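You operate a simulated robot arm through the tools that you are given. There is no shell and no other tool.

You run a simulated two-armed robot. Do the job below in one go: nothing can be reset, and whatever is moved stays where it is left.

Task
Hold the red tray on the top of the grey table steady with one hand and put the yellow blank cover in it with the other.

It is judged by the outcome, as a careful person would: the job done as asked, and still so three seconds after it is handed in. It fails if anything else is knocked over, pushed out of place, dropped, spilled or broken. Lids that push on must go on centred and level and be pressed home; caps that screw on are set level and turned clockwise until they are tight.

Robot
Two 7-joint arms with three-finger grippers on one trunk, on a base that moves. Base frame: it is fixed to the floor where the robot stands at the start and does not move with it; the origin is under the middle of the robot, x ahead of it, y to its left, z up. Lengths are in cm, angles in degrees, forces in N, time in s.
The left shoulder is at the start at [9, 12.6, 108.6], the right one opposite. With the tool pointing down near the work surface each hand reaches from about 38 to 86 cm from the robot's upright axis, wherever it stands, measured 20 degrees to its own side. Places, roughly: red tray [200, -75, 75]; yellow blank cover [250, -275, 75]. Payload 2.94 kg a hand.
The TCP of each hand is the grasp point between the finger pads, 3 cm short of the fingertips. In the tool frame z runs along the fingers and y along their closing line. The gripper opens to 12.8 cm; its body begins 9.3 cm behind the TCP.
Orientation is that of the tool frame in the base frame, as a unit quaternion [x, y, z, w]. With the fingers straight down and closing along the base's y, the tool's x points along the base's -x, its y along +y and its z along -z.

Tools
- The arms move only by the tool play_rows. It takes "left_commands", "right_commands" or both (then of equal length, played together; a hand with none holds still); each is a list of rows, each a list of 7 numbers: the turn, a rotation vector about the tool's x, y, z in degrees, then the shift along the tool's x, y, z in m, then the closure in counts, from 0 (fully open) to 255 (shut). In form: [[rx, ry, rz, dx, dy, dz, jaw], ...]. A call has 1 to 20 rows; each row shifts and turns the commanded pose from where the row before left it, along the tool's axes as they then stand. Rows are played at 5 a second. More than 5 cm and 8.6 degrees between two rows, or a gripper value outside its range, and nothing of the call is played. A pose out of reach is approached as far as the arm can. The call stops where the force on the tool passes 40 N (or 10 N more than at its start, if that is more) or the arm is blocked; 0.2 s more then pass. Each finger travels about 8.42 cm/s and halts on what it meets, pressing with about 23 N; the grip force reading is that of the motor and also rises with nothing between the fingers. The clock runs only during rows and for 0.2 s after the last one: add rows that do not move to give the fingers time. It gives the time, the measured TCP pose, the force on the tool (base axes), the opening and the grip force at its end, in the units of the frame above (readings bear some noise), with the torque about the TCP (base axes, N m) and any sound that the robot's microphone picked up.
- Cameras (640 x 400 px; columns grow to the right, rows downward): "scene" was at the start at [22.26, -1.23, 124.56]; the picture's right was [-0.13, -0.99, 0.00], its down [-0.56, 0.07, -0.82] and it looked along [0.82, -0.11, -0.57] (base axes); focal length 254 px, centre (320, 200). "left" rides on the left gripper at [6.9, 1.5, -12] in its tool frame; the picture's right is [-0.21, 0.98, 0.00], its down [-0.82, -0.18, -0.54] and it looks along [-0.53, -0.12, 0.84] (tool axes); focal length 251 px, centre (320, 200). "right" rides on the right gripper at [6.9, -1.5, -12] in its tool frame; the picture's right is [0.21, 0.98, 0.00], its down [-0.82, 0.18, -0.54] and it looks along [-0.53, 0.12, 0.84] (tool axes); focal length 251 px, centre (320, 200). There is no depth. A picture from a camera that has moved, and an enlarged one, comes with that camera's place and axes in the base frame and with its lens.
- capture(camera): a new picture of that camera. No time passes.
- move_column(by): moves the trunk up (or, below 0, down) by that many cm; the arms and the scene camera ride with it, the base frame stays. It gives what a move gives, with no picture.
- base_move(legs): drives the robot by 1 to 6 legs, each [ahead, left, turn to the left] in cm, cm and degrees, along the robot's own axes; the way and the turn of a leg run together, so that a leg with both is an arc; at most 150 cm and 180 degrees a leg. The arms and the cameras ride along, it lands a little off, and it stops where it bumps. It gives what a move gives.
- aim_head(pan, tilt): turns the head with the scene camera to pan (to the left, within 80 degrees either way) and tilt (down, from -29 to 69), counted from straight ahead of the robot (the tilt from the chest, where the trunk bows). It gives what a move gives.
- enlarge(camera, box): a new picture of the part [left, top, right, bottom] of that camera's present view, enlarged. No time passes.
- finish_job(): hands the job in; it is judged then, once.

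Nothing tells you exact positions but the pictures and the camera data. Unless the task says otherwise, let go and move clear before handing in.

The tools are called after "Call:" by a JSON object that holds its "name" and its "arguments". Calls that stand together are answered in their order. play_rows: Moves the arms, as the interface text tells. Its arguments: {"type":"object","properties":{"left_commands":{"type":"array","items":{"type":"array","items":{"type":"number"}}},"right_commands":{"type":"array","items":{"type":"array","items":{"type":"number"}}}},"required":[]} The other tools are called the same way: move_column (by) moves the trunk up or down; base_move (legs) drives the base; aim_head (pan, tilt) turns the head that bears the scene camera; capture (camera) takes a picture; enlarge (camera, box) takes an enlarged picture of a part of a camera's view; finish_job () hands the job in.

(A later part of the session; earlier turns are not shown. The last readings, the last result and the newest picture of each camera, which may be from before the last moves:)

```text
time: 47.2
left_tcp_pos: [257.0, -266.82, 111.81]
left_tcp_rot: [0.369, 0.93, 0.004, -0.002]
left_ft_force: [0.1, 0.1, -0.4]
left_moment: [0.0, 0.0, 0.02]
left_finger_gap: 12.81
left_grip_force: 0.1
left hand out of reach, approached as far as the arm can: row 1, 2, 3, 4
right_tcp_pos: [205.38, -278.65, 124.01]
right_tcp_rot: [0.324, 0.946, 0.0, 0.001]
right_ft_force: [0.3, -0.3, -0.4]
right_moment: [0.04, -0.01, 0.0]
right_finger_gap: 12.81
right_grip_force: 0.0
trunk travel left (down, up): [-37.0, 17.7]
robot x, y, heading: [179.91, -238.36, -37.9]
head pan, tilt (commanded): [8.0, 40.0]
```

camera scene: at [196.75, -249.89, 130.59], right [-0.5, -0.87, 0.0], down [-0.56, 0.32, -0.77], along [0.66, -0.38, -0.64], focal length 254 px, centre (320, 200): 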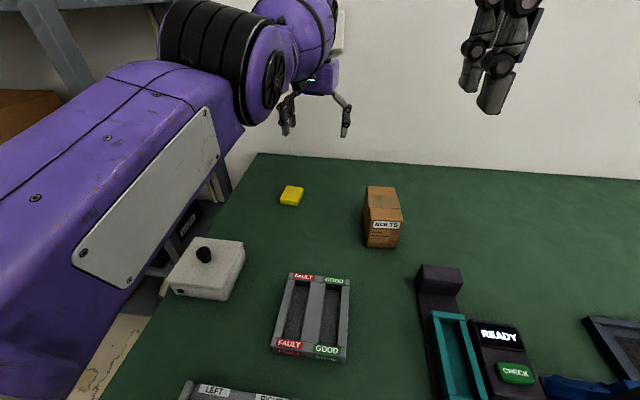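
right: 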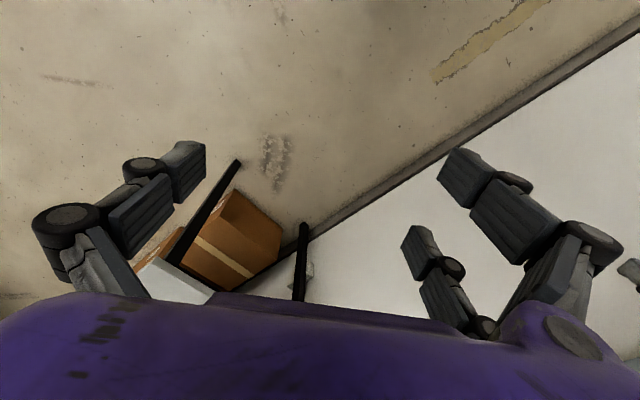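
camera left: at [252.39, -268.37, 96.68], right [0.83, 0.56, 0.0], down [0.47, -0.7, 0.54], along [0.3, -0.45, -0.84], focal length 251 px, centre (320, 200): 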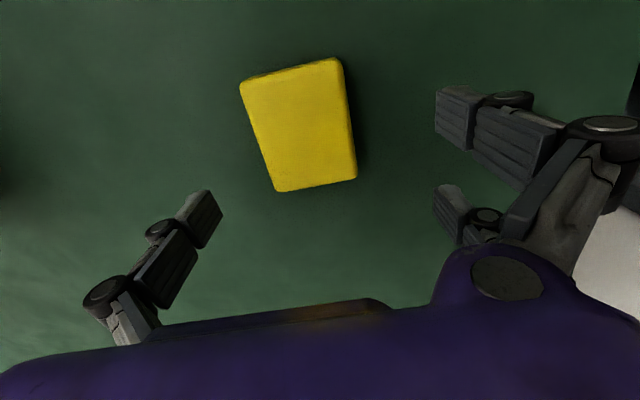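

Call:
{"name": "play_rows", "arguments": {"left_commands": [[0, -8, 0, 0.045, 0, 0, 0], [0, -8, 0, 0.045, 0, 0, 0], [0, -8, 0, 0.045, 0, 0, 0], [0, 0, 0, 0.045, 0, 0, 0], [0, 0, 0, 0.045, 0, 0, 0], [0, 0, 0, 0, 0, 0, 0]]}}

Call:
{"name": "capture", "arguments": {"camera": "scene"}}

```text
time: 48.6
left_tcp_pos: [266.24, -265.52, 119.75]
left_tcp_rot: [0.363, 0.909, -0.073, 0.19]
left_ft_force: [1.6, 0.5, 0.7]
left_moment: [0.0, -0.02, -0.01]
left_finger_gap: 12.79
left_grip_force: 0.1
left hand out of reach, approached as far as the arm can: row 1, 2, 3, 4, 5
right_tcp_pos: [205.46, -278.71, 124.16]
right_tcp_rot: [0.325, 0.946, 0.0, 0.001]
right_ft_force: [0.2, -0.7, 0.6]
right_moment: [0.0, 0.0, 0.01]
right_finger_gap: 12.79
right_grip_force: 0.1
trunk travel left (down, up): [-37.0, 17.7]
robot x, y, heading: [179.74, -238.39, -37.9]
head pan, tilt (commanded): [8.0, 40.0]
```

```text
taken
camera scene: at [196.7, -249.93, 130.59], right [-0.5, -0.87, 0.0], down [-0.56, 0.32, -0.77], along [0.66, -0.38, -0.64], focal length 254 px, centre (320, 200)
```

scene: 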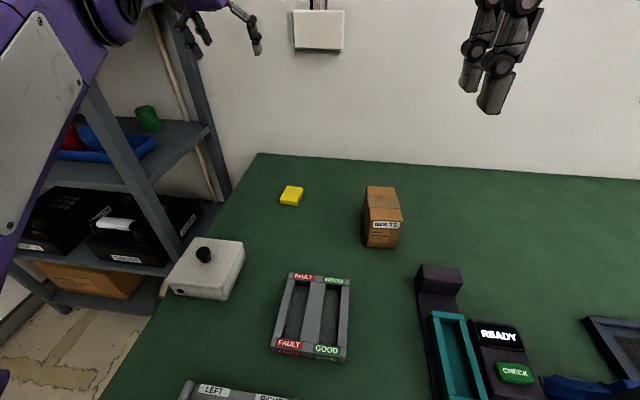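

Call:
{"name": "aim_head", "arguments": {"pan": 40, "tilt": 15}}

Call:
{"name": "capture", "arguments": {"camera": "scene"}}

```text
time: 49.6
left_tcp_pos: [266.33, -265.53, 119.92]
left_tcp_rot: [0.363, 0.91, -0.071, 0.19]
left_ft_force: [0.3, -0.7, 0.3]
left_moment: [0.05, -0.01, 0.0]
left_finger_gap: 12.76
left_grip_force: 0.0
right_tcp_pos: [205.53, -278.6, 124.06]
right_tcp_rot: [0.325, 0.946, -0.001, 0.001]
right_ft_force: [-0.5, -0.7, 0.0]
right_moment: [0.02, -0.02, 0.0]
right_finger_gap: 12.77
right_grip_force: 0.0
trunk travel left (down, up): [-37.0, 17.7]
robot x, y, heading: [180.12, -238.15, -38.1]
head pan, tilt (commanded): [40.0, 15.0]
```

```text
taken
camera scene: at [198.66, -245.36, 134.54], right [0.04, -1.0, 0.0], down [-0.26, -0.01, -0.97], along [0.97, 0.03, -0.26], focal length 254 px, centre (320, 200)
```

scene: 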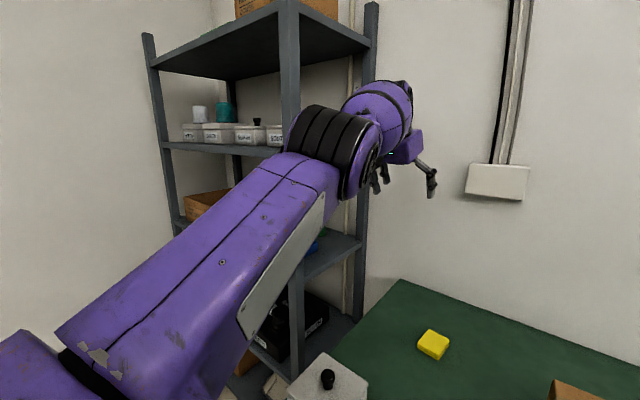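

The arm is still nearly straight. I'll first bring the tool back to vertical, then sweep purely sideways to the right, where flexing should start, and follow that with inward moves.

Call:
{"name": "play_rows", "arguments": {"left_commands": [[0, 8, 0, 0, 0, 0, 0], [0, 8, 0, 0, 0, 0, 0], [0, 8, 0, 0, 0, 0, 0], [0, 0, 0, 0, 0, 0, 0]]}}

Call:
{"name": "play_rows", "arguments": {"left_commands": [[0, 0, 0, -0.012, -0.045, 0, 0], [0, 0, 0, -0.01, -0.045, 0, 0], [0, 0, 0, -0.008, -0.045, 0, 0], [0, 0, 0, -0.005, -0.045, 0, 0], [0, 0, 0, 0, 0, 0, 0]]}}

```text
time: 50.6
left_tcp_pos: [259.68, -264.25, 119.03]
left_tcp_rot: [0.369, 0.927, -0.021, 0.063]
left_ft_force: [-0.8, 0.0, -0.1]
left_moment: [0.01, -0.04, 0.06]
left_finger_gap: 12.8
left_grip_force: 0.1
left hand out of reach, approached as far as the arm can: row 1, 2, 3
right_tcp_pos: [205.43, -278.56, 124.15]
right_tcp_rot: [0.324, 0.946, -0.001, 0.0]
right_ft_force: [0.0, 0.0, 1.3]
right_moment: [0.01, 0.01, -0.05]
right_finger_gap: 12.79
right_grip_force: 0.0
trunk travel left (down, up): [-37.0, 17.7]
robot x, y, heading: [180.25, -238.07, -37.9]
head pan, tilt (commanded): [40.0, 15.0]
```

```text
time: 51.8
left_tcp_pos: [249.06, -278.38, 119.1]
left_tcp_rot: [0.369, 0.927, -0.022, 0.062]
left_ft_force: [-0.4, 0.3, 0.5]
left_moment: [-0.05, 0.0, 0.03]
left_finger_gap: 12.82
left_grip_force: 0.0
left hand out of reach, approached as far as the arm can: row 2, 3, 4
right_tcp_pos: [205.37, -278.6, 124.14]
right_tcp_rot: [0.324, 0.946, -0.001, 0.001]
right_ft_force: [-0.7, -0.4, -0.8]
right_moment: [-0.02, 0.0, 0.01]
right_finger_gap: 12.78
right_grip_force: 0.1
trunk travel left (down, up): [-37.0, 17.7]
robot x, y, heading: [179.99, -238.55, -38.0]
head pan, tilt (commanded): [40.0, 15.0]
```

Call:
{"name": "play_rows", "arguments": {"left_commands": [[0, 0, 0, 0.045, 0.0, 0, 0], [0, 0, 0, 0.045, 0.0, 0, 0], [0, 0, 0, 0, 0, 0, 0]]}}

```text
time: 52.6
left_tcp_pos: [249.07, -278.5, 119.05]
left_tcp_rot: [0.369, 0.927, -0.021, 0.062]
left_ft_force: [-0.8, 0.9, 0.3]
left_moment: [0.03, -0.03, 0.01]
left_finger_gap: 12.81
left_grip_force: 0.0
left hand out of reach, approached as far as the arm can: row 1, 2
right_tcp_pos: [205.56, -278.65, 124.09]
right_tcp_rot: [0.326, 0.946, -0.001, 0.001]
right_ft_force: [0.0, 0.1, -0.4]
right_moment: [0.0, 0.02, 0.01]
right_finger_gap: 12.79
right_grip_force: 0.2
trunk travel left (down, up): [-37.0, 17.7]
robot x, y, heading: [179.79, -238.36, -37.9]
head pan, tilt (commanded): [40.0, 15.0]
```

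The arm ignores large inward steps from full stretch, perhaps because a small retreat there needs a big elbow turn. I'll try very small inward steps that grow gradually.

Call:
{"name": "play_rows", "arguments": {"left_commands": [[0, 0, 0, 0.001, 0.0, 0, 0], [0, 0, 0, 0.001, 0.0, 0, 0], [0, 0, 0, 0.001, 0.0, 0, 0], [0, 0, 0, 0.002, 0.0, 0, 0], [0, 0, 0, 0.002, 0.0, 0, 0], [0, 0, 0, 0.003, 0.0, 0, 0], [0, 0, 0, 0.003, 0.0, 0, 0], [0, 0, 0, 0.004, 0, 0, 0], [0, 0, 0, 0.005, 0, 0, 0], [0, 0, 0, 0.006, 0, 0, 0], [0, 0, 0, 0.007, 0, 0, 0], [0, 0, 0, 0, 0, 0, 0]]}}

```text
time: 55.2
left_tcp_pos: [246.67, -276.0, 118.52]
left_tcp_rot: [0.37, 0.927, -0.021, 0.063]
left_ft_force: [0.9, -0.3, 0.5]
left_moment: [0.05, 0.0, 0.01]
left_finger_gap: 12.82
left_grip_force: 0.0
right_tcp_pos: [205.38, -278.62, 124.18]
right_tcp_rot: [0.325, 0.946, 0.0, 0.001]
right_ft_force: [-0.1, -0.7, 0.6]
right_moment: [-0.01, -0.02, 0.01]
right_finger_gap: 12.81
right_grip_force: 0.1
trunk travel left (down, up): [-37.0, 17.7]
robot x, y, heading: [180.15, -238.27, -38.1]
head pan, tilt (commanded): [40.0, 15.0]
```

Small steps unlocked the elbow. Next I'll lower the trunk to its original height, straighten the tool, and move above the cover again, this time stopping inside the reach limit.

Call:
{"name": "move_column", "arguments": {"by": -7}}

Call:
{"name": "play_rows", "arguments": {"left_commands": [[0, 3.6, 0, 0, 0, 0, 0], [0, 3.6, 0, 0, 0, 0, 0], [0, 0, 0, 0, 0, 0, 0]]}}

```text
time: 56.3
left_tcp_pos: [246.54, -276.01, 111.67]
left_tcp_rot: [0.37, 0.927, -0.022, 0.063]
left_ft_force: [-0.1, 1.1, -0.1]
left_moment: [0.0, 0.0, 0.01]
left_finger_gap: 12.8
left_grip_force: 0.2
right_tcp_pos: [205.39, -278.67, 117.11]
right_tcp_rot: [0.325, 0.946, -0.001, 0.001]
right_ft_force: [-0.7, -0.3, -0.6]
right_moment: [0.02, -0.01, -0.02]
right_finger_gap: 12.81
right_grip_force: 0.0
trunk travel left (down, up): [-30.0, 24.7]
robot x, y, heading: [180.12, -237.96, -38.1]
head pan, tilt (commanded): [40.0, 15.0]
```

```text
time: 57.1
left_tcp_pos: [246.55, -275.98, 111.59]
left_tcp_rot: [0.371, 0.929, 0.001, 0.004]
left_ft_force: [0.4, 1.4, -0.3]
left_moment: [-0.01, 0.0, 0.02]
left_finger_gap: 12.8
left_grip_force: 0.0
right_tcp_pos: [205.5, -278.72, 117.07]
right_tcp_rot: [0.325, 0.946, -0.001, 0.001]
right_ft_force: [0.6, 1.1, 0.1]
right_moment: [0.01, 0.0, 0.01]
right_finger_gap: 12.8
right_grip_force: 0.1
trunk travel left (down, up): [-30.0, 24.7]
robot x, y, heading: [180.22, -238.4, -37.9]
head pan, tilt (commanded): [40.0, 15.0]
```

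Call:
{"name": "play_rows", "arguments": {"left_commands": [[0, 0, 0, 0, 0.01, 0.04, 0], [0, 0, 0, 0, 0.015, 0.04, 0], [0, 0, 0, -0.007, 0.02, 0.04, 0], [0, 0, 0, -0.013, 0.015, 0.02, 0], [0, 0, 0, -0.013, 0.014, 0.02, 0], [0, 0, 0, 0, 0, 0, 0]]}}

Call:
{"name": "capture", "arguments": {"camera": "left"}}

```text
time: 58.5
left_tcp_pos: [254.11, -272.96, 95.6]
left_tcp_rot: [0.369, 0.929, 0.001, 0.004]
left_ft_force: [-0.7, 0.1, -0.8]
left_moment: [0.03, -0.02, -0.02]
left_finger_gap: 12.79
left_grip_force: 0.0
right_tcp_pos: [205.44, -278.65, 117.01]
right_tcp_rot: [0.325, 0.946, -0.001, 0.001]
right_ft_force: [-0.2, -0.4, -0.7]
right_moment: [0.0, -0.02, -0.02]
right_finger_gap: 12.78
right_grip_force: 0.0
trunk travel left (down, up): [-30.0, 24.7]
robot x, y, heading: [179.88, -238.23, -38.0]
head pan, tilt (commanded): [40.0, 15.0]
```

```text
taken
camera left: at [250.05, -266.99, 107.56], right [0.83, 0.56, 0.01], down [0.47, -0.7, 0.55], along [0.31, -0.45, -0.84], focal length 251 px, centre (320, 200)
```

left: 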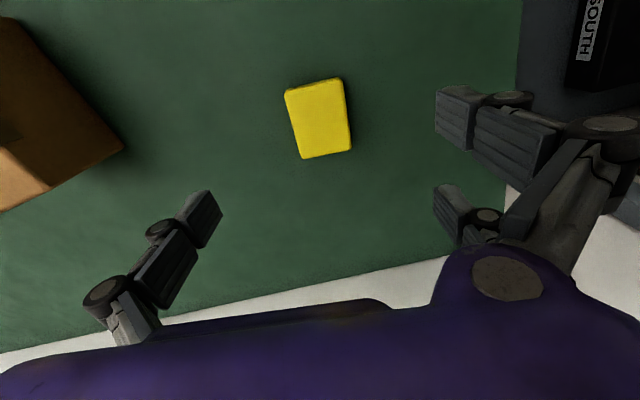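

The hand is now directly over the cover, within about 3 mm, and aligned in yaw. I'll lower it to just around the cover.

Call:
{"name": "play_rows", "arguments": {"left_commands": [[0, 0, 0, 0.002, 0, 0.03, 0], [0, 0, 0, 0, 0, 0.03, 0], [0, 0, 0, 0, 0, 0.03, 0], [0, 0, 0, 0, 0, 0.012, 0], [0, 0, 0, 0, 0, 0, 0]]}}

Call:
{"name": "aim_head", "arguments": {"pan": 8, "tilt": 40}}

Call:
{"name": "capture", "arguments": {"camera": "left"}}

Call:
{"name": "enlarge", "arguments": {"camera": "scene", "box": [230, 120, 350, 195]}}

```text
time: 59.7
left_tcp_pos: [254.19, -272.7, 85.48]
left_tcp_rot: [0.37, 0.929, 0.001, 0.004]
left_ft_force: [-0.6, -0.6, 0.3]
left_moment: [-0.02, 0.02, -0.03]
left_finger_gap: 12.8
left_grip_force: 0.1
right_tcp_pos: [205.34, -278.69, 117.09]
right_tcp_rot: [0.324, 0.946, -0.001, 0.001]
right_ft_force: [-0.2, 0.0, -0.1]
right_moment: [0.05, 0.03, 0.0]
right_finger_gap: 12.84
right_grip_force: 0.0
trunk travel left (down, up): [-30.0, 24.7]
robot x, y, heading: [180.01, -238.12, -38.1]
head pan, tilt (commanded): [40.0, 15.0]
```

```text
time: 60.7
left_tcp_pos: [254.08, -272.65, 85.36]
left_tcp_rot: [0.37, 0.929, 0.002, 0.004]
left_ft_force: [0.5, -0.5, -0.1]
left_moment: [-0.01, 0.02, 0.0]
left_finger_gap: 12.77
left_grip_force: 0.1
right_tcp_pos: [205.37, -278.67, 117.25]
right_tcp_rot: [0.324, 0.946, 0.0, 0.001]
right_ft_force: [-0.1, -0.1, -0.2]
right_moment: [0.01, 0.03, 0.01]
right_finger_gap: 12.81
right_grip_force: 0.0
trunk travel left (down, up): [-30.0, 24.7]
robot x, y, heading: [180.24, -238.22, -37.9]
head pan, tilt (commanded): [8.0, 40.0]
```

```text
taken
camera left: at [250.04, -266.84, 97.37], right [0.83, 0.56, 0.01], down [0.47, -0.7, 0.55], along [0.31, -0.45, -0.84], focal length 251 px, centre (320, 200)
```

left: 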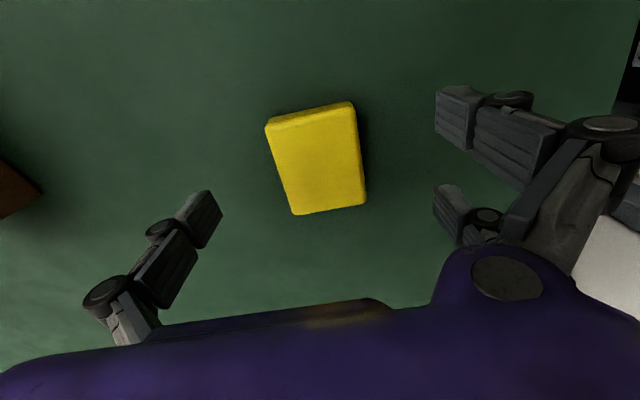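

```text
5.33 times, centred on (290, 158) of scene
camera zoom: at [198.01, -250.95, 123.73], right [-0.5, -0.87, 0.0], down [-0.56, 0.32, -0.77], along [0.66, -0.38, -0.64], focal length 1357 px, centre (480, 427)
```

zoom: 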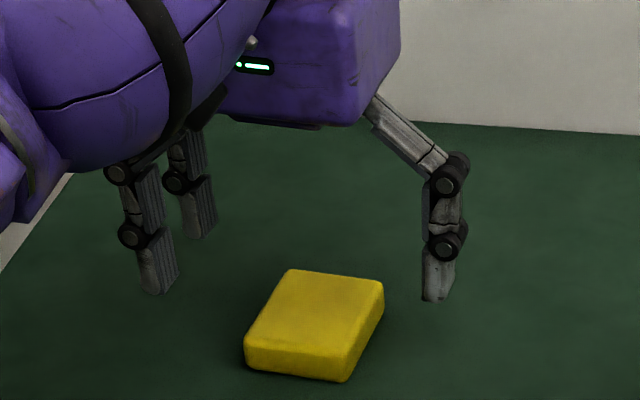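

The fingers straddle the cover evenly. I'll lower 2 cm more in small steps while watching the force.

Call:
{"name": "play_rows", "arguments": {"left_commands": [[0, 0, 0, -0.003, -0.001, 0.006, 0], [0, 0, 0, 0, 0, 0.006, 0], [0, 0, 0, 0, 0, 0.006, 0], [0, 0, 0, 0, 0, 0, 0]]}}

Call:
{"name": "enlarge", "arguments": {"camera": "scene", "box": [230, 120, 350, 195]}}

```text
time: 61.7
left_tcp_pos: [254.4, -273.06, 83.79]
left_tcp_rot: [0.37, 0.929, 0.002, 0.005]
left_ft_force: [-0.5, -0.1, -0.7]
left_moment: [-0.02, 0.03, -0.03]
left_finger_gap: 12.8
left_grip_force: 0.0
right_tcp_pos: [205.44, -278.59, 117.18]
right_tcp_rot: [0.326, 0.946, -0.001, 0.0]
right_ft_force: [-0.6, -0.1, 0.4]
right_moment: [0.0, 0.02, 0.01]
right_finger_gap: 12.8
right_grip_force: 0.1
trunk travel left (down, up): [-30.0, 24.7]
robot x, y, heading: [179.94, -238.07, -37.8]
head pan, tilt (commanded): [8.0, 40.0]
```

```text
5.33 times, centred on (290, 158) of scene
camera zoom: at [198.0, -250.95, 123.73], right [-0.5, -0.87, 0.0], down [-0.56, 0.32, -0.77], along [0.66, -0.38, -0.64], focal length 1357 px, centre (480, 427)
```

zoom: 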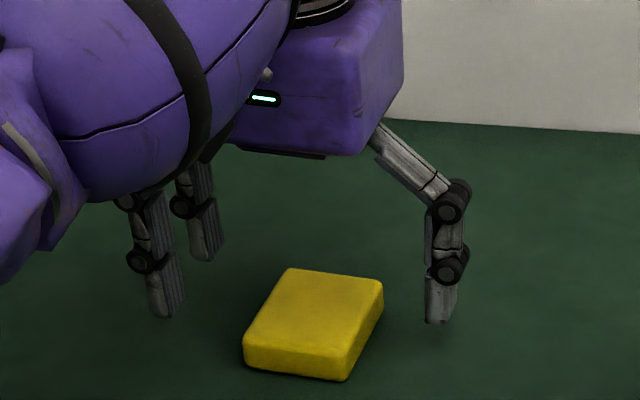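

The fingers are around the cover with no contact. I'll close partway first to see how the fingertips move.

Call:
{"name": "play_rows", "arguments": {"left_commands": [[0, 0, 0, 0, 0, 0, 50], [0, 0, 0, 0, 0, 0, 100], [0, 0, 0, 0, 0, 0, 100], [0, 0, 0, 0, 0, 0, 100]]}}

Call:
{"name": "enlarge", "arguments": {"camera": "scene", "box": [230, 120, 350, 195]}}

Call:
{"name": "capture", "arguments": {"camera": "left"}}

```text
time: 62.7
left_tcp_pos: [254.47, -273.03, 83.69]
left_tcp_rot: [0.369, 0.929, 0.002, 0.005]
left_ft_force: [0.2, -0.1, -0.3]
left_moment: [0.02, 0.01, 0.0]
left_finger_gap: 7.77
left_grip_force: 0.1
right_tcp_pos: [205.43, -278.63, 117.01]
right_tcp_rot: [0.325, 0.946, 0.0, 0.001]
right_ft_force: [-0.6, -0.7, -0.4]
right_moment: [-0.02, -0.02, 0.0]
right_finger_gap: 12.77
right_grip_force: 0.0
trunk travel left (down, up): [-30.0, 24.7]
robot x, y, heading: [180.02, -238.16, -37.8]
head pan, tilt (commanded): [8.0, 40.0]
```

```text
5.33 times, centred on (290, 158) of scene
camera zoom: at [198.01, -250.95, 123.72], right [-0.5, -0.87, 0.0], down [-0.56, 0.32, -0.77], along [0.66, -0.38, -0.64], focal length 1357 px, centre (480, 427)
```

zoom: 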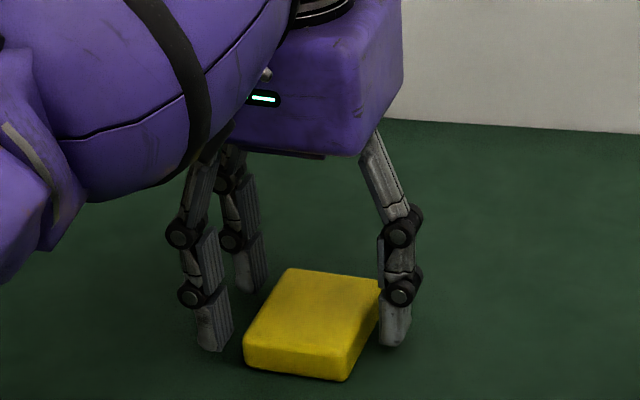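

```text
taken
camera left: at [250.32, -267.12, 95.61], right [0.83, 0.56, 0.01], down [0.47, -0.7, 0.55], along [0.31, -0.45, -0.84], focal length 251 px, centre (320, 200)
```

left: 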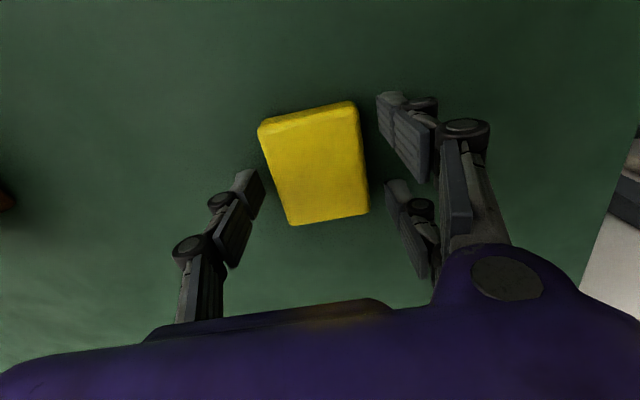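

The fingertips sit just above the bench and beside the cover. I'll close to grip it now.

Call:
{"name": "play_rows", "arguments": {"left_commands": [[0, 0, 0, 0, 0, 0, 120], [0, 0, 0, 0, 0, 0, 140], [0, 0, 0, 0, 0, 0, 160], [0, 0, 0, 0, 0, 0, 180], [0, 0, 0, 0, 0, 0, 200], [0, 0, 0, 0, 0, 0, 200]]}}

Call:
{"name": "enlarge", "arguments": {"camera": "scene", "box": [230, 120, 350, 195]}}

Call:
{"name": "capture", "arguments": {"camera": "left"}}

```text
time: 64.1
left_tcp_pos: [254.38, -273.02, 83.68]
left_tcp_rot: [0.37, 0.929, 0.001, 0.005]
left_ft_force: [-0.3, -0.4, 0.7]
left_moment: [0.01, -0.02, 0.0]
left_finger_gap: 5.73
left_grip_force: 22.7
right_tcp_pos: [205.44, -278.63, 117.08]
right_tcp_rot: [0.325, 0.946, 0.0, 0.001]
right_ft_force: [0.3, 1.2, 0.1]
right_moment: [0.0, -0.01, -0.01]
right_finger_gap: 12.79
right_grip_force: 0.1
trunk travel left (down, up): [-30.0, 24.7]
robot x, y, heading: [180.25, -238.36, -38.2]
head pan, tilt (commanded): [8.0, 40.0]
```

```text
5.33 times, centred on (290, 158) of scene
camera zoom: at [198.0, -250.95, 123.73], right [-0.5, -0.87, 0.0], down [-0.56, 0.32, -0.77], along [0.66, -0.38, -0.64], focal length 1357 px, centre (480, 427)
```

zoom: 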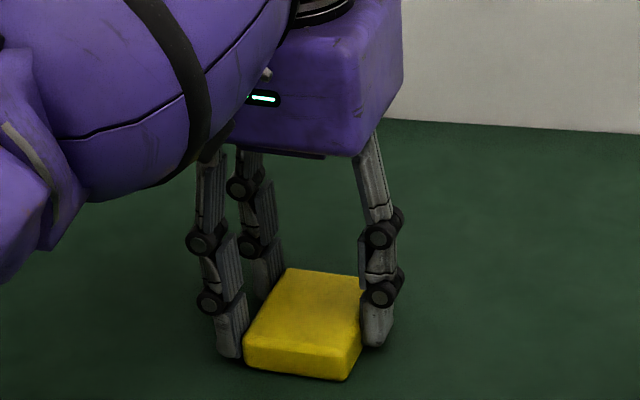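

```text
taken
camera left: at [250.32, -267.12, 95.63], right [0.83, 0.56, 0.01], down [0.47, -0.7, 0.55], along [0.31, -0.45, -0.84], focal length 251 px, centre (320, 200)
```

left: 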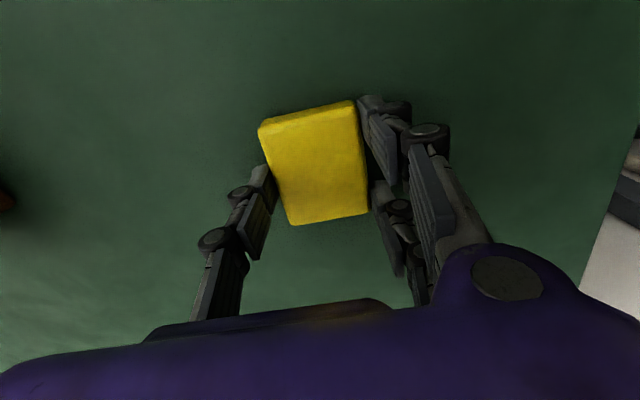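

Gripped firmly at 5.7 cm and 23 N. I'll lift straight up 12 cm in moderate steps.

Call:
{"name": "play_rows", "arguments": {"left_commands": [[0, 0, 0, 0, 0, -0.01, 200], [0, 0, 0, 0, 0, -0.02, 200], [0, 0, 0, 0.005, 0, -0.03, 200], [0, 0, 0, 0.005, 0, -0.03, 200], [0, 0, 0, 0.01, 0, -0.03, 200], [0, 0, 0, 0, 0, 0, 200]]}}

Call:
{"name": "capture", "arguments": {"camera": "left"}}

Call:
{"name": "capture", "arguments": {"camera": "scene"}}

```text
time: 65.5
left_tcp_pos: [252.77, -271.67, 95.67]
left_tcp_rot: [0.37, 0.929, 0.001, 0.005]
left_ft_force: [0.1, 0.0, -0.4]
left_moment: [0.01, 0.01, 0.0]
left_finger_gap: 5.71
left_grip_force: 23.1
right_tcp_pos: [205.53, -278.77, 117.07]
right_tcp_rot: [0.325, 0.946, 0.0, 0.0]
right_ft_force: [-0.1, 0.8, -0.1]
right_moment: [-0.03, 0.03, 0.01]
right_finger_gap: 12.8
right_grip_force: 0.1
trunk travel left (down, up): [-30.0, 24.7]
robot x, y, heading: [179.88, -238.35, -38.0]
head pan, tilt (commanded): [8.0, 40.0]
```

```text
taken
camera left: at [248.71, -265.79, 107.57], right [0.83, 0.56, 0.01], down [0.47, -0.7, 0.54], along [0.31, -0.45, -0.84], focal length 251 px, centre (320, 200)
```

left: 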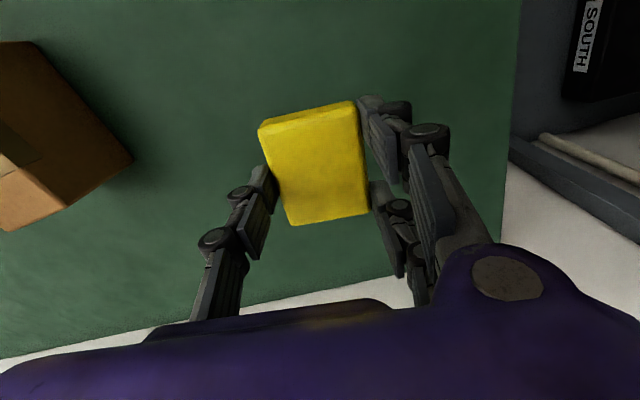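

```text
taken
camera scene: at [198.04, -251.02, 123.71], right [-0.5, -0.87, 0.0], down [-0.56, 0.32, -0.77], along [0.66, -0.38, -0.64], focal length 254 px, centre (320, 200)
```

scene: 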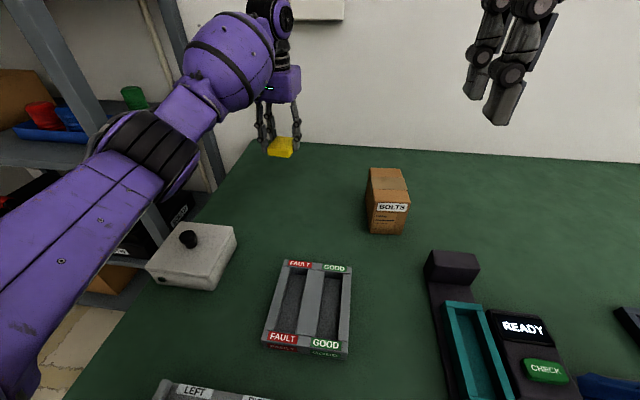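

The cover is lifted and held level. I'll raise it further while pulling it in, then back straight away from the bench.

Call:
{"name": "play_rows", "arguments": {"left_commands": [[0, 0, 0, 0.02, 0, -0.035, 200], [0, 0, 0, 0.025, 0, -0.035, 200], [0, 0, 0, 0.03, 0, -0.035, 200], [0, 0, 0, 0.035, 0, -0.03, 200], [0, 0, 0, 0.035, 0, -0.02, 200], [0, 0, 0, 0.03, 0, 0, 200], [0, 0, 0, 0, 0, 0, 200]]}}

Call:
{"name": "base_move", "arguments": {"legs": [[-82, 0, 0]]}}

Call:
{"name": "capture", "arguments": {"camera": "left"}}

Call:
{"name": "capture", "arguments": {"camera": "scene"}}

```text
time: 67.1
left_tcp_pos: [239.96, -259.72, 110.89]
left_tcp_rot: [0.37, 0.929, 0.002, 0.005]
left_ft_force: [-0.3, 0.3, 0.3]
left_moment: [0.04, 0.01, -0.01]
left_finger_gap: 5.74
left_grip_force: 23.0
right_tcp_pos: [205.38, -278.79, 117.04]
right_tcp_rot: [0.326, 0.945, 0.0, 0.001]
right_ft_force: [-0.9, -0.4, 0.5]
right_moment: [0.03, 0.01, 0.01]
right_finger_gap: 12.81
right_grip_force: 0.1
trunk travel left (down, up): [-30.0, 24.7]
robot x, y, heading: [179.9, -238.19, -37.9]
head pan, tilt (commanded): [8.0, 40.0]
```

```text
time: 71.5
left_tcp_pos: [174.08, -208.26, 110.93]
left_tcp_rot: [0.369, 0.93, 0.002, 0.004]
left_ft_force: [-0.5, 0.7, 0.1]
left_moment: [0.05, -0.03, 0.0]
left_finger_gap: 5.72
left_grip_force: 23.5
right_tcp_pos: [139.58, -227.4, 117.14]
right_tcp_rot: [0.324, 0.946, 0.0, 0.002]
right_ft_force: [-0.7, 0.6, -0.2]
right_moment: [0.01, -0.03, 0.01]
right_finger_gap: 12.79
right_grip_force: 0.0
trunk travel left (down, up): [-30.0, 24.7]
robot x, y, heading: [114.1, -186.96, -37.7]
head pan, tilt (commanded): [8.0, 40.0]
```

```text
taken
camera left: at [170.01, -202.37, 122.84], right [0.83, 0.56, 0.01], down [0.47, -0.69, 0.55], along [0.31, -0.45, -0.84], focal length 251 px, centre (320, 200)
```

left: 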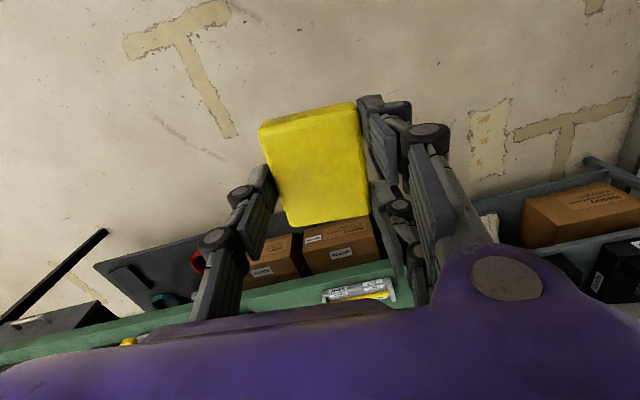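

```text
taken
camera scene: at [132.12, -199.62, 123.72], right [-0.5, -0.87, 0.0], down [-0.56, 0.32, -0.77], along [0.66, -0.38, -0.64], focal length 254 px, centre (320, 200)
```

scene: 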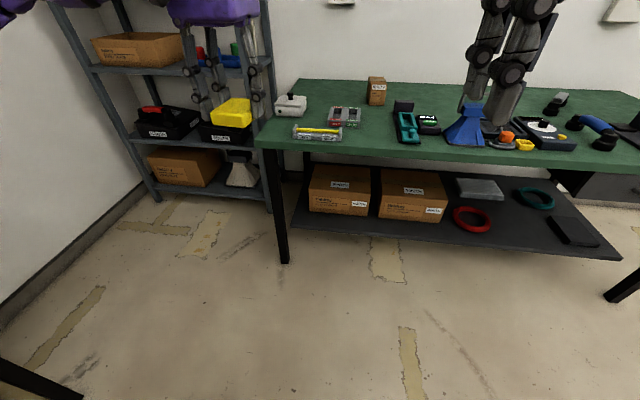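

The cover is securely held and I'm clear of the bench. Next I'll turn left 90° to face the grey table with the red tray, and look at it.

Call:
{"name": "base_move", "arguments": {"legs": [[0, 0, 90]]}}

Call:
{"name": "aim_head", "arguments": {"pan": 0, "tilt": 30}}

Call:
{"name": "capture", "arguments": {"camera": "scene"}}

```text
time: 75.7
left_tcp_pos: [135.22, -126.91, 110.8]
left_tcp_rot: [-0.398, 0.917, 0.004, 0.002]
left_ft_force: [-1.6, 0.0, -1.3]
left_moment: [-0.03, 0.04, 0.01]
left_finger_gap: 5.7
left_grip_force: 22.8
right_tcp_pos: [154.4, -161.33, 117.16]
right_tcp_rot: [-0.441, 0.897, 0.001, 0.001]
right_ft_force: [-0.4, -0.7, -1.0]
right_moment: [0.01, 0.0, 0.01]
right_finger_gap: 12.83
right_grip_force: 0.1
trunk travel left (down, up): [-30.0, 24.7]
robot x, y, heading: [114.27, -187.23, 52.2]
head pan, tilt (commanded): [8.0, 40.0]
```

```text
time: 76.5
left_tcp_pos: [135.32, -126.86, 110.88]
left_tcp_rot: [-0.398, 0.917, 0.005, 0.001]
left_ft_force: [-0.2, 0.0, -0.3]
left_moment: [-0.02, 0.01, 0.01]
left_finger_gap: 5.71
left_grip_force: 22.9
right_tcp_pos: [154.37, -161.36, 117.09]
right_tcp_rot: [-0.44, 0.898, 0.0, 0.001]
right_ft_force: [1.2, -0.9, -0.1]
right_moment: [0.01, 0.0, -0.01]
right_finger_gap: 12.79
right_grip_force: 0.0
trunk travel left (down, up): [-30.0, 24.7]
robot x, y, heading: [114.0, -187.05, 52.2]
head pan, tilt (commanded): [0.0, 30.0]
```

```text
taken
camera scene: at [127.85, -169.14, 125.25], right [0.79, -0.61, 0.0], down [-0.31, -0.4, -0.87], along [0.53, 0.69, -0.5], focal length 254 px, centre (320, 200)
```

scene: 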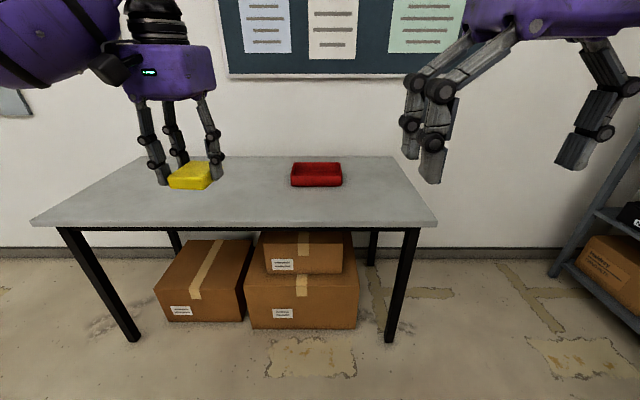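

Call:
{"name": "enlarge", "arguments": {"camera": "scene", "box": [270, 140, 366, 200]}}

```text
6.67 times, centred on (318, 170) of scene
camera zoom: at [127.85, -169.14, 125.25], right [0.79, -0.61, 0.0], down [-0.31, -0.4, -0.87], along [0.53, 0.69, -0.5], focal length 1697 px, centre (333, 400)
```

zoom: 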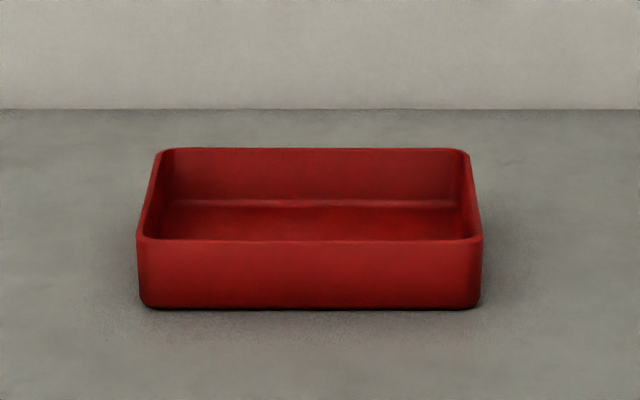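

The red tray is an empty open box, about 22 cm wide, 15 cm deep and 5 cm high, about 130 cm ahead of my axis and nearly centred. I'll drive up to the table so both hands can reach it.

Call:
{"name": "base_move", "arguments": {"legs": [[64, 0, 0]]}}

Call:
{"name": "aim_head", "arguments": {"pan": 0, "tilt": 50}}

Call:
{"name": "capture", "arguments": {"camera": "scene"}}

Call:
{"name": "capture", "arguments": {"camera": "right"}}

```text
time: 80.1
left_tcp_pos: [174.9, -75.19, 110.98]
left_tcp_rot: [-0.399, 0.917, 0.005, 0.002]
left_ft_force: [1.2, 0.4, -0.8]
left_moment: [-0.02, -0.02, 0.0]
left_finger_gap: 5.73
left_grip_force: 23.0
right_tcp_pos: [194.08, -109.44, 117.07]
right_tcp_rot: [-0.443, 0.897, 0.0, 0.0]
right_ft_force: [0.2, 0.8, 0.0]
right_moment: [0.02, 0.03, -0.01]
right_finger_gap: 12.79
right_grip_force: 0.1
trunk travel left (down, up): [-30.0, 24.7]
robot x, y, heading: [153.91, -135.4, 52.4]
head pan, tilt (commanded): [0.0, 30.0]
```

```text
time: 80.9
left_tcp_pos: [174.84, -74.97, 110.84]
left_tcp_rot: [-0.398, 0.917, 0.005, 0.002]
left_ft_force: [0.4, 0.2, -0.7]
left_moment: [-0.01, 0.0, -0.01]
left_finger_gap: 5.72
left_grip_force: 23.6
right_tcp_pos: [194.2, -109.43, 117.17]
right_tcp_rot: [-0.442, 0.897, 0.0, 0.001]
right_ft_force: [0.5, 0.2, 0.7]
right_moment: [0.0, 0.01, -0.01]
right_finger_gap: 12.81
right_grip_force: 0.1
trunk travel left (down, up): [-30.0, 24.7]
robot x, y, heading: [153.85, -135.22, 52.6]
head pan, tilt (commanded): [0.0, 50.0]
```

```text
taken
camera scene: at [166.86, -118.38, 122.31], right [0.79, -0.61, 0.0], down [-0.47, -0.61, -0.64], along [0.39, 0.51, -0.77], focal length 254 px, centre (320, 200)
```

scene: 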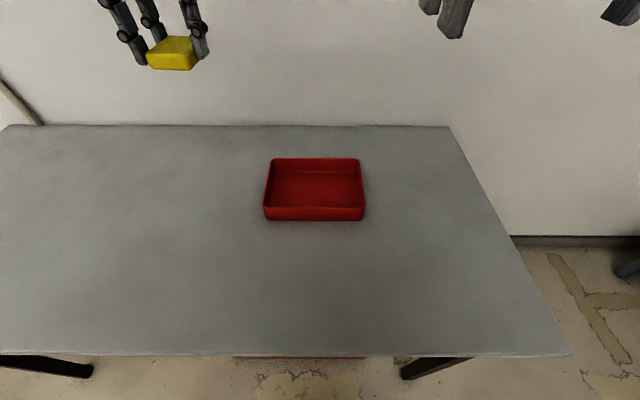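

```text
taken
camera right: at [191.14, -115.88, 129.11], right [-0.91, 0.42, 0.0], down [0.36, 0.76, 0.54], along [0.23, 0.49, -0.84], focal length 251 px, centre (320, 200)
```

right: 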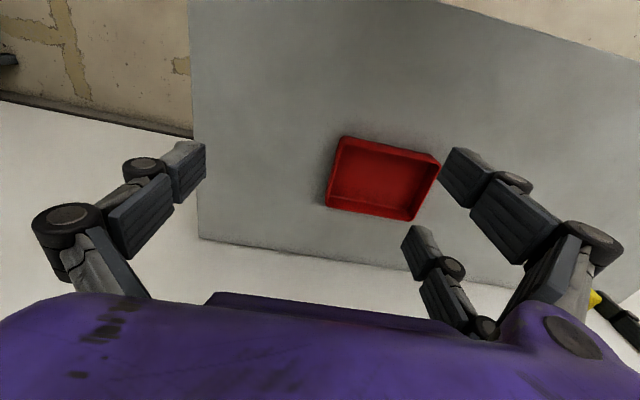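

The tray centre is now about 62.5 cm ahead and 1 cm left, with its rim near z 80 and its right wall about 9.6 cm to my right. I'll turn the left hand 90° so its fingers can open along the tray's depth, leaving room for the right hand on the right wall.

Call:
{"name": "play_rows", "arguments": {"left_commands": [[0, 0, 8.4, 0, 0, 0, 200], [0, 0, 8.4, 0, 0, 0, 200], [0, 0, 8.4, 0, 0, 0, 200], [0, 0, 8.4, 0, 0, 0, 200], [0, 0, 8.4, 0, 0, 0, 200], [0, 0, 8.4, 0, 0, 0, 200], [0, 0, 8.4, 0, 0, 0, 200], [0, 0, 8.4, 0, 0, 0, 200], [0, 0, 8.4, 0, 0, 0, 200], [0, 0, 8.4, 0, 0, 0, 200], [0, 0, 0, 0, 0, 0, 200]]}}

Call:
{"name": "capture", "arguments": {"camera": "left"}}

Call:
{"name": "capture", "arguments": {"camera": "scene"}}

```text
time: 83.3
left_tcp_pos: [175.02, -75.09, 110.93]
left_tcp_rot: [0.318, 0.948, 0.004, -0.001]
left_ft_force: [-0.1, 0.1, -1.7]
left_moment: [-0.03, -0.03, 0.0]
left_finger_gap: 5.71
left_grip_force: 22.7
right_tcp_pos: [194.2, -109.46, 117.14]
right_tcp_rot: [-0.442, 0.897, 0.001, 0.001]
right_ft_force: [0.6, 0.5, -0.5]
right_moment: [-0.02, 0.01, 0.03]
right_finger_gap: 12.8
right_grip_force: 0.1
trunk travel left (down, up): [-30.0, 24.7]
robot x, y, heading: [153.76, -135.1, 52.4]
head pan, tilt (commanded): [0.0, 50.0]
```

```text
taken
camera left: at [170.32, -69.76, 122.93], right [0.76, 0.65, 0.01], down [0.55, -0.64, 0.54], along [0.35, -0.4, -0.84], focal length 251 px, centre (320, 200)
```

left: 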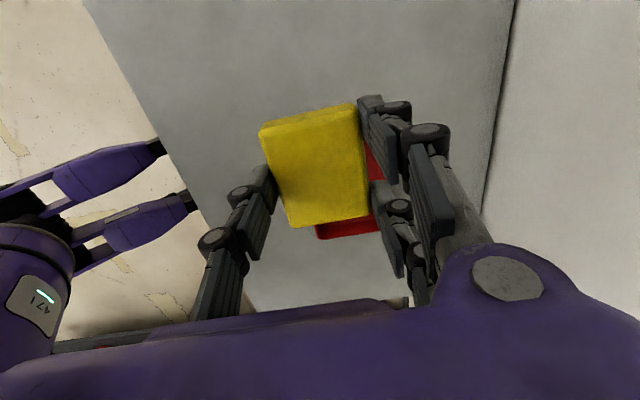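

```text
taken
camera scene: at [166.86, -118.38, 122.31], right [0.79, -0.61, 0.0], down [-0.47, -0.61, -0.64], along [0.39, 0.51, -0.77], focal length 254 px, centre (320, 200)
```

scene: 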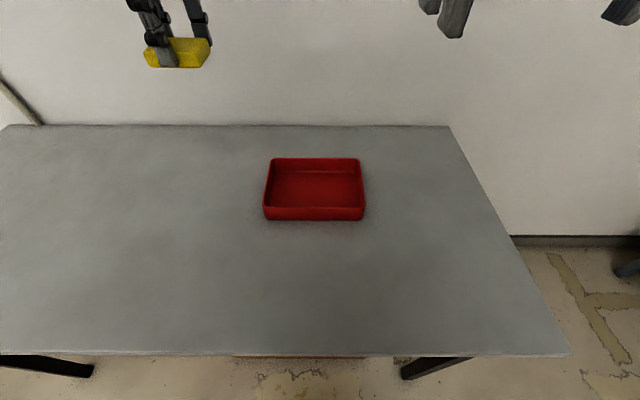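

The left hand is rotated and still holding the cover level. I'll bring the right hand above the tray's right wall, half closed, and look.

Call:
{"name": "play_rows", "arguments": {"right_commands": [[0, 0, 0, -0.0288, 0.0112, 0.036, 50], [0, 0, 0, -0.0288, 0.0112, 0.036, 100], [0, 0, 0, -0.0288, 0.0112, 0.036, 130], [0, 0, 0, -0.0288, 0.0112, 0.036, 130], [0, 0, 0, -0.0288, 0.0112, 0.036, 130], [0, 0, 0, -0.0288, 0.0112, 0.036, 130], [0, 0, 0, 0, 0, 0, 130]]}}

Call:
{"name": "capture", "arguments": {"camera": "right"}}

Call:
{"name": "capture", "arguments": {"camera": "scene"}}

```text
time: 84.9
left_tcp_pos: [174.93, -75.26, 110.83]
left_tcp_rot: [0.317, 0.949, 0.006, -0.001]
left_ft_force: [-0.3, 0.7, -1.3]
left_moment: [0.02, -0.02, 0.02]
left_finger_gap: 5.72
left_grip_force: 23.2
right_tcp_pos: [199.42, -91.69, 95.57]
right_tcp_rot: [-0.442, 0.897, 0.001, 0.0]
right_ft_force: [-0.2, -0.8, 0.2]
right_moment: [0.03, 0.01, 0.0]
right_finger_gap: 6.27
right_grip_force: 0.1
trunk travel left (down, up): [-30.0, 24.7]
robot x, y, heading: [154.01, -135.28, 52.6]
head pan, tilt (commanded): [0.0, 50.0]
```

```text
taken
camera right: at [196.34, -98.15, 107.49], right [-0.91, 0.42, 0.0], down [0.36, 0.76, 0.54], along [0.23, 0.49, -0.84], focal length 251 px, centre (320, 200)
```

right: 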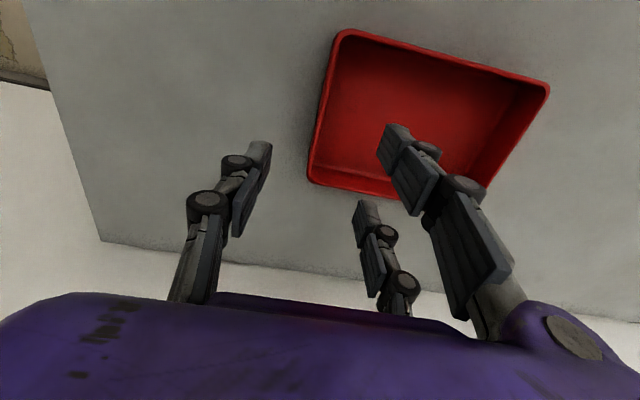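

```text
taken
camera scene: at [166.84, -118.45, 122.32], right [0.79, -0.61, 0.0], down [-0.47, -0.61, -0.64], along [0.39, 0.51, -0.77], focal length 254 px, centre (320, 200)
```

scene: 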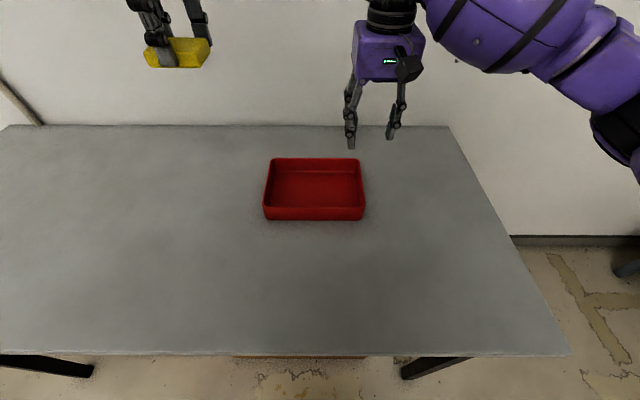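

The TCP is about 0.65 cm right of the wall's centre line. I'll correct that and descend to just above the rim.

Call:
{"name": "play_rows", "arguments": {"right_commands": [[0, 0, 0, -0.003, 0.0065, 0.03, 130], [0, 0, 0, 0, 0, 0.03, 130], [0, 0, 0, 0, 0, 0.035, 130], [0, 0, 0, 0, 0, 0, 130]]}}

Call:
{"name": "capture", "arguments": {"camera": "right"}}

Call:
{"name": "enlarge", "arguments": {"camera": "scene", "box": [250, 110, 410, 210]}}

```text
time: 85.9
left_tcp_pos: [174.95, -75.05, 110.92]
left_tcp_rot: [0.317, 0.948, 0.005, -0.001]
left_ft_force: [0.2, -0.8, 0.1]
left_moment: [0.04, -0.01, -0.04]
left_finger_gap: 5.68
left_grip_force: 23.5
right_tcp_pos: [199.44, -91.14, 86.01]
right_tcp_rot: [-0.442, 0.897, 0.0, 0.001]
right_ft_force: [0.2, 0.2, 0.6]
right_moment: [0.0, 0.0, -0.01]
right_finger_gap: 6.27
right_grip_force: 0.0
trunk travel left (down, up): [-30.0, 24.7]
robot x, y, heading: [153.91, -135.18, 52.6]
head pan, tilt (commanded): [0.0, 50.0]
```

```text
taken
camera right: at [196.28, -97.54, 98.06], right [-0.91, 0.42, 0.0], down [0.36, 0.76, 0.54], along [0.23, 0.49, -0.84], focal length 251 px, centre (320, 200)
```

right: 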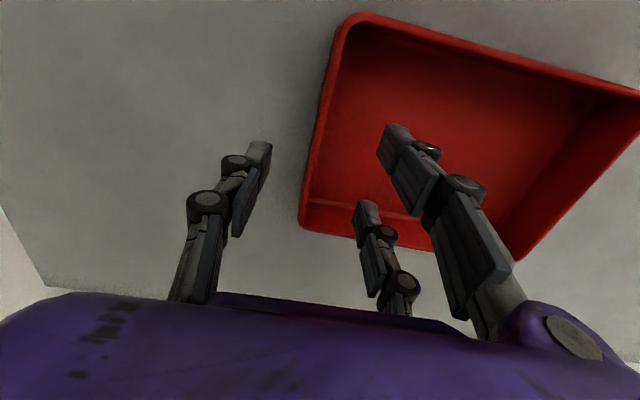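

```text
4.00 times, centred on (330, 160) of scene
camera zoom: at [166.83, -118.39, 122.31], right [0.79, -0.61, 0.0], down [-0.47, -0.61, -0.64], along [0.39, 0.51, -0.77], focal length 1018 px, centre (280, 360)
```

zoom: 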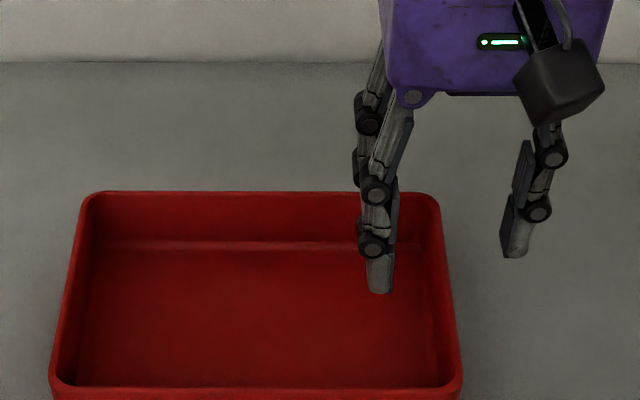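

The fingers straddle the right wall well, with only 0.25 cm left to correct. I'll lower so they reach about 2.5–3 cm below the rim.

Call:
{"name": "play_rows", "arguments": {"right_commands": [[0, 0, 0, -0.001, 0.0025, 0.015, 130], [0, 0, 0, 0, 0, 0.015, 130], [0, 0, 0, 0, 0, 0.015, 130], [0, 0, 0, 0, 0, 0.006, 130], [0, 0, 0, 0, 0, 0, 130]]}}

Call:
{"name": "capture", "arguments": {"camera": "right"}}

Call:
{"name": "enlarge", "arguments": {"camera": "scene", "box": [250, 130, 410, 230]}}

```text
time: 87.1
left_tcp_pos: [174.82, -75.05, 110.91]
left_tcp_rot: [0.317, 0.948, 0.004, -0.001]
left_ft_force: [0.0, 0.0, -0.4]
left_moment: [0.02, -0.01, 0.01]
left_finger_gap: 5.73
left_grip_force: 22.8
right_tcp_pos: [198.89, -90.78, 80.91]
right_tcp_rot: [-0.443, 0.897, 0.001, 0.0]
right_ft_force: [-0.1, 1.4, 0.2]
right_moment: [0.01, -0.01, -0.01]
right_finger_gap: 6.26
right_grip_force: 0.0
trunk travel left (down, up): [-30.0, 24.7]
robot x, y, heading: [153.9, -135.3, 52.1]
head pan, tilt (commanded): [0.0, 50.0]
```

```text
taken
camera right: at [195.9, -97.22, 92.96], right [-0.91, 0.42, 0.0], down [0.36, 0.76, 0.54], along [0.23, 0.49, -0.84], focal length 251 px, centre (320, 200)
```

right: 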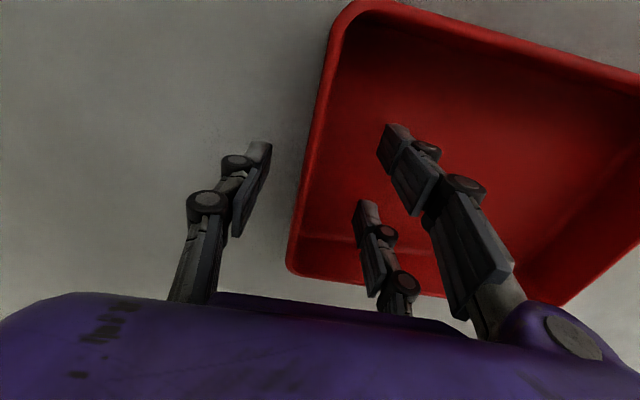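

```text
4.00 times, centred on (330, 180) of scene
camera zoom: at [166.86, -118.38, 122.31], right [0.79, -0.61, 0.0], down [-0.47, -0.61, -0.64], along [0.39, 0.51, -0.77], focal length 1018 px, centre (280, 280)
```

zoom: 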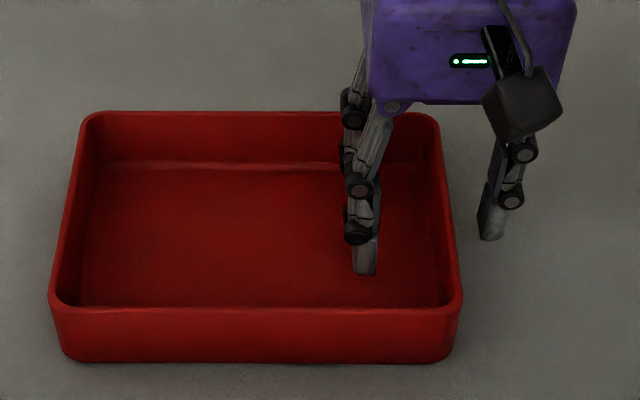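

The wall is centred between the fingers, and the tips are clear of the tray floor. I'll close the right hand on the wall to hold the tray steady.

Call:
{"name": "play_rows", "arguments": {"right_commands": [[0, 0, 0, 0, 0, 0, 150], [0, 0, 0, 0, 0, 0, 170], [0, 0, 0, 0, 0, 0, 190], [0, 0, 0, 0, 0, 0, 205], [0, 0, 0, 0, 0, 0, 220], [0, 0, 0, 0, 0, 0, 235], [0, 0, 0, 0, 0, 0, 250], [0, 0, 0, 0, 0, 0, 255], [0, 0, 0, 0, 0, 0, 255]]}}

Call:
{"name": "capture", "arguments": {"camera": "right"}}

Call:
{"name": "enlarge", "arguments": {"camera": "scene", "box": [250, 130, 410, 230]}}

```text
time: 89.1
left_tcp_pos: [174.91, -75.16, 110.91]
left_tcp_rot: [0.318, 0.948, 0.005, -0.002]
left_ft_force: [-0.5, -0.2, -1.7]
left_moment: [-0.01, 0.02, -0.01]
left_finger_gap: 5.75
left_grip_force: 23.0
right_tcp_pos: [198.98, -90.67, 80.9]
right_tcp_rot: [-0.442, 0.897, 0.0, 0.001]
right_ft_force: [-0.1, -0.3, -1.2]
right_moment: [0.0, -0.03, 0.05]
right_finger_gap: 0.59
right_grip_force: 23.2
trunk travel left (down, up): [-30.0, 24.7]
robot x, y, heading: [153.69, -135.04, 52.2]
head pan, tilt (commanded): [0.0, 50.0]
```

```text
taken
camera right: at [195.9, -97.22, 92.98], right [-0.91, 0.42, 0.0], down [0.36, 0.76, 0.54], along [0.23, 0.49, -0.84], focal length 251 px, centre (320, 200)
```

right: 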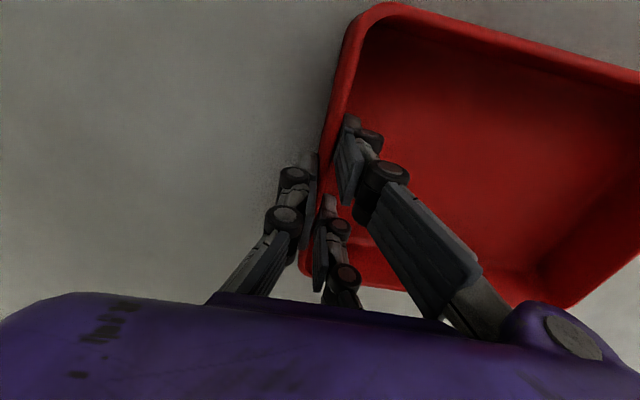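

```text
4.00 times, centred on (330, 180) of scene
camera zoom: at [166.87, -118.38, 122.31], right [0.79, -0.61, 0.0], down [-0.47, -0.61, -0.64], along [0.39, 0.51, -0.77], focal length 1018 px, centre (280, 280)
```

zoom: 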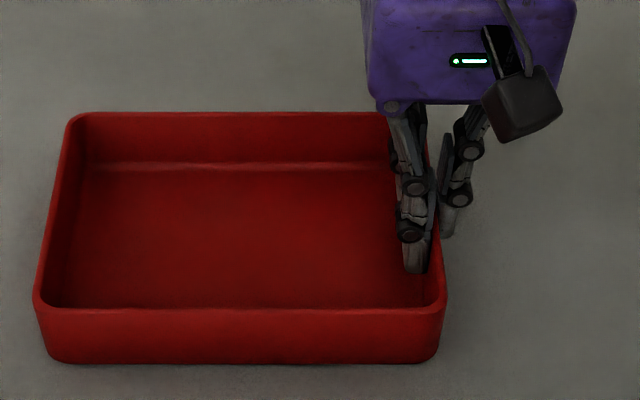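

The tray is now held at its right wall with a 0.6 cm gap and 23 N. It slid about 0.9 cm as the grip settled. I'll move the left hand over the left-middle part of the tray, keeping about 16 cm from the right hand.

Call:
{"name": "play_rows", "arguments": {"left_commands": [[0, 0, 0, -0.0433, 0.007, 0, 200], [0, 0, 0, -0.0433, 0.007, 0, 200], [0, 0, 0, -0.0433, 0.007, 0, 200], [0, 0, 0, 0, 0, 0.03, 200], [0, 0, 0, 0, 0, 0.03, 200], [0, 0, 0, 0, 0, 0, 200]]}}

Call:
{"name": "capture", "arguments": {"camera": "left"}}

Call:
{"name": "capture", "arguments": {"camera": "scene"}}

```text
time: 90.5
left_tcp_pos: [186.39, -81.14, 104.98]
left_tcp_rot: [0.317, 0.948, 0.005, -0.001]
left_ft_force: [0.3, -0.3, -0.7]
left_moment: [0.03, 0.0, -0.01]
left_finger_gap: 5.7
left_grip_force: 23.1
right_tcp_pos: [198.91, -90.77, 80.97]
right_tcp_rot: [-0.442, 0.897, 0.001, 0.001]
right_ft_force: [-0.1, -1.5, -0.3]
right_moment: [0.08, -0.07, 0.0]
right_finger_gap: 0.58
right_grip_force: 22.9
trunk travel left (down, up): [-30.0, 24.7]
robot x, y, heading: [153.97, -135.0, 52.3]
head pan, tilt (commanded): [0.0, 50.0]
```

```text
taken
camera left: at [181.83, -75.93, 117.02], right [0.76, 0.65, 0.01], down [0.55, -0.64, 0.54], along [0.35, -0.4, -0.84], focal length 251 px, centre (320, 200)
```

left: 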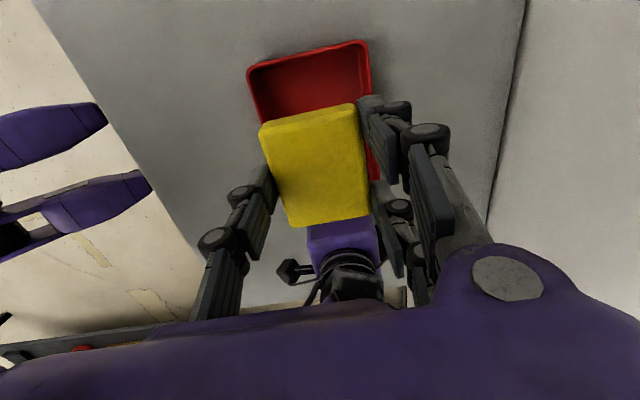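

```text
taken
camera scene: at [166.86, -118.39, 122.31], right [0.79, -0.61, 0.0], down [-0.47, -0.61, -0.64], along [0.39, 0.51, -0.77], focal length 254 px, centre (320, 200)
```

scene: 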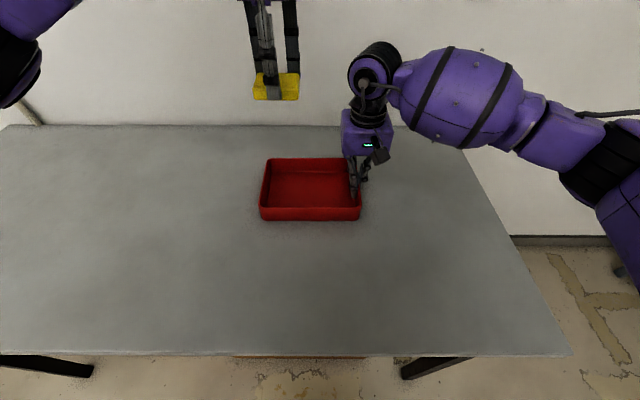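

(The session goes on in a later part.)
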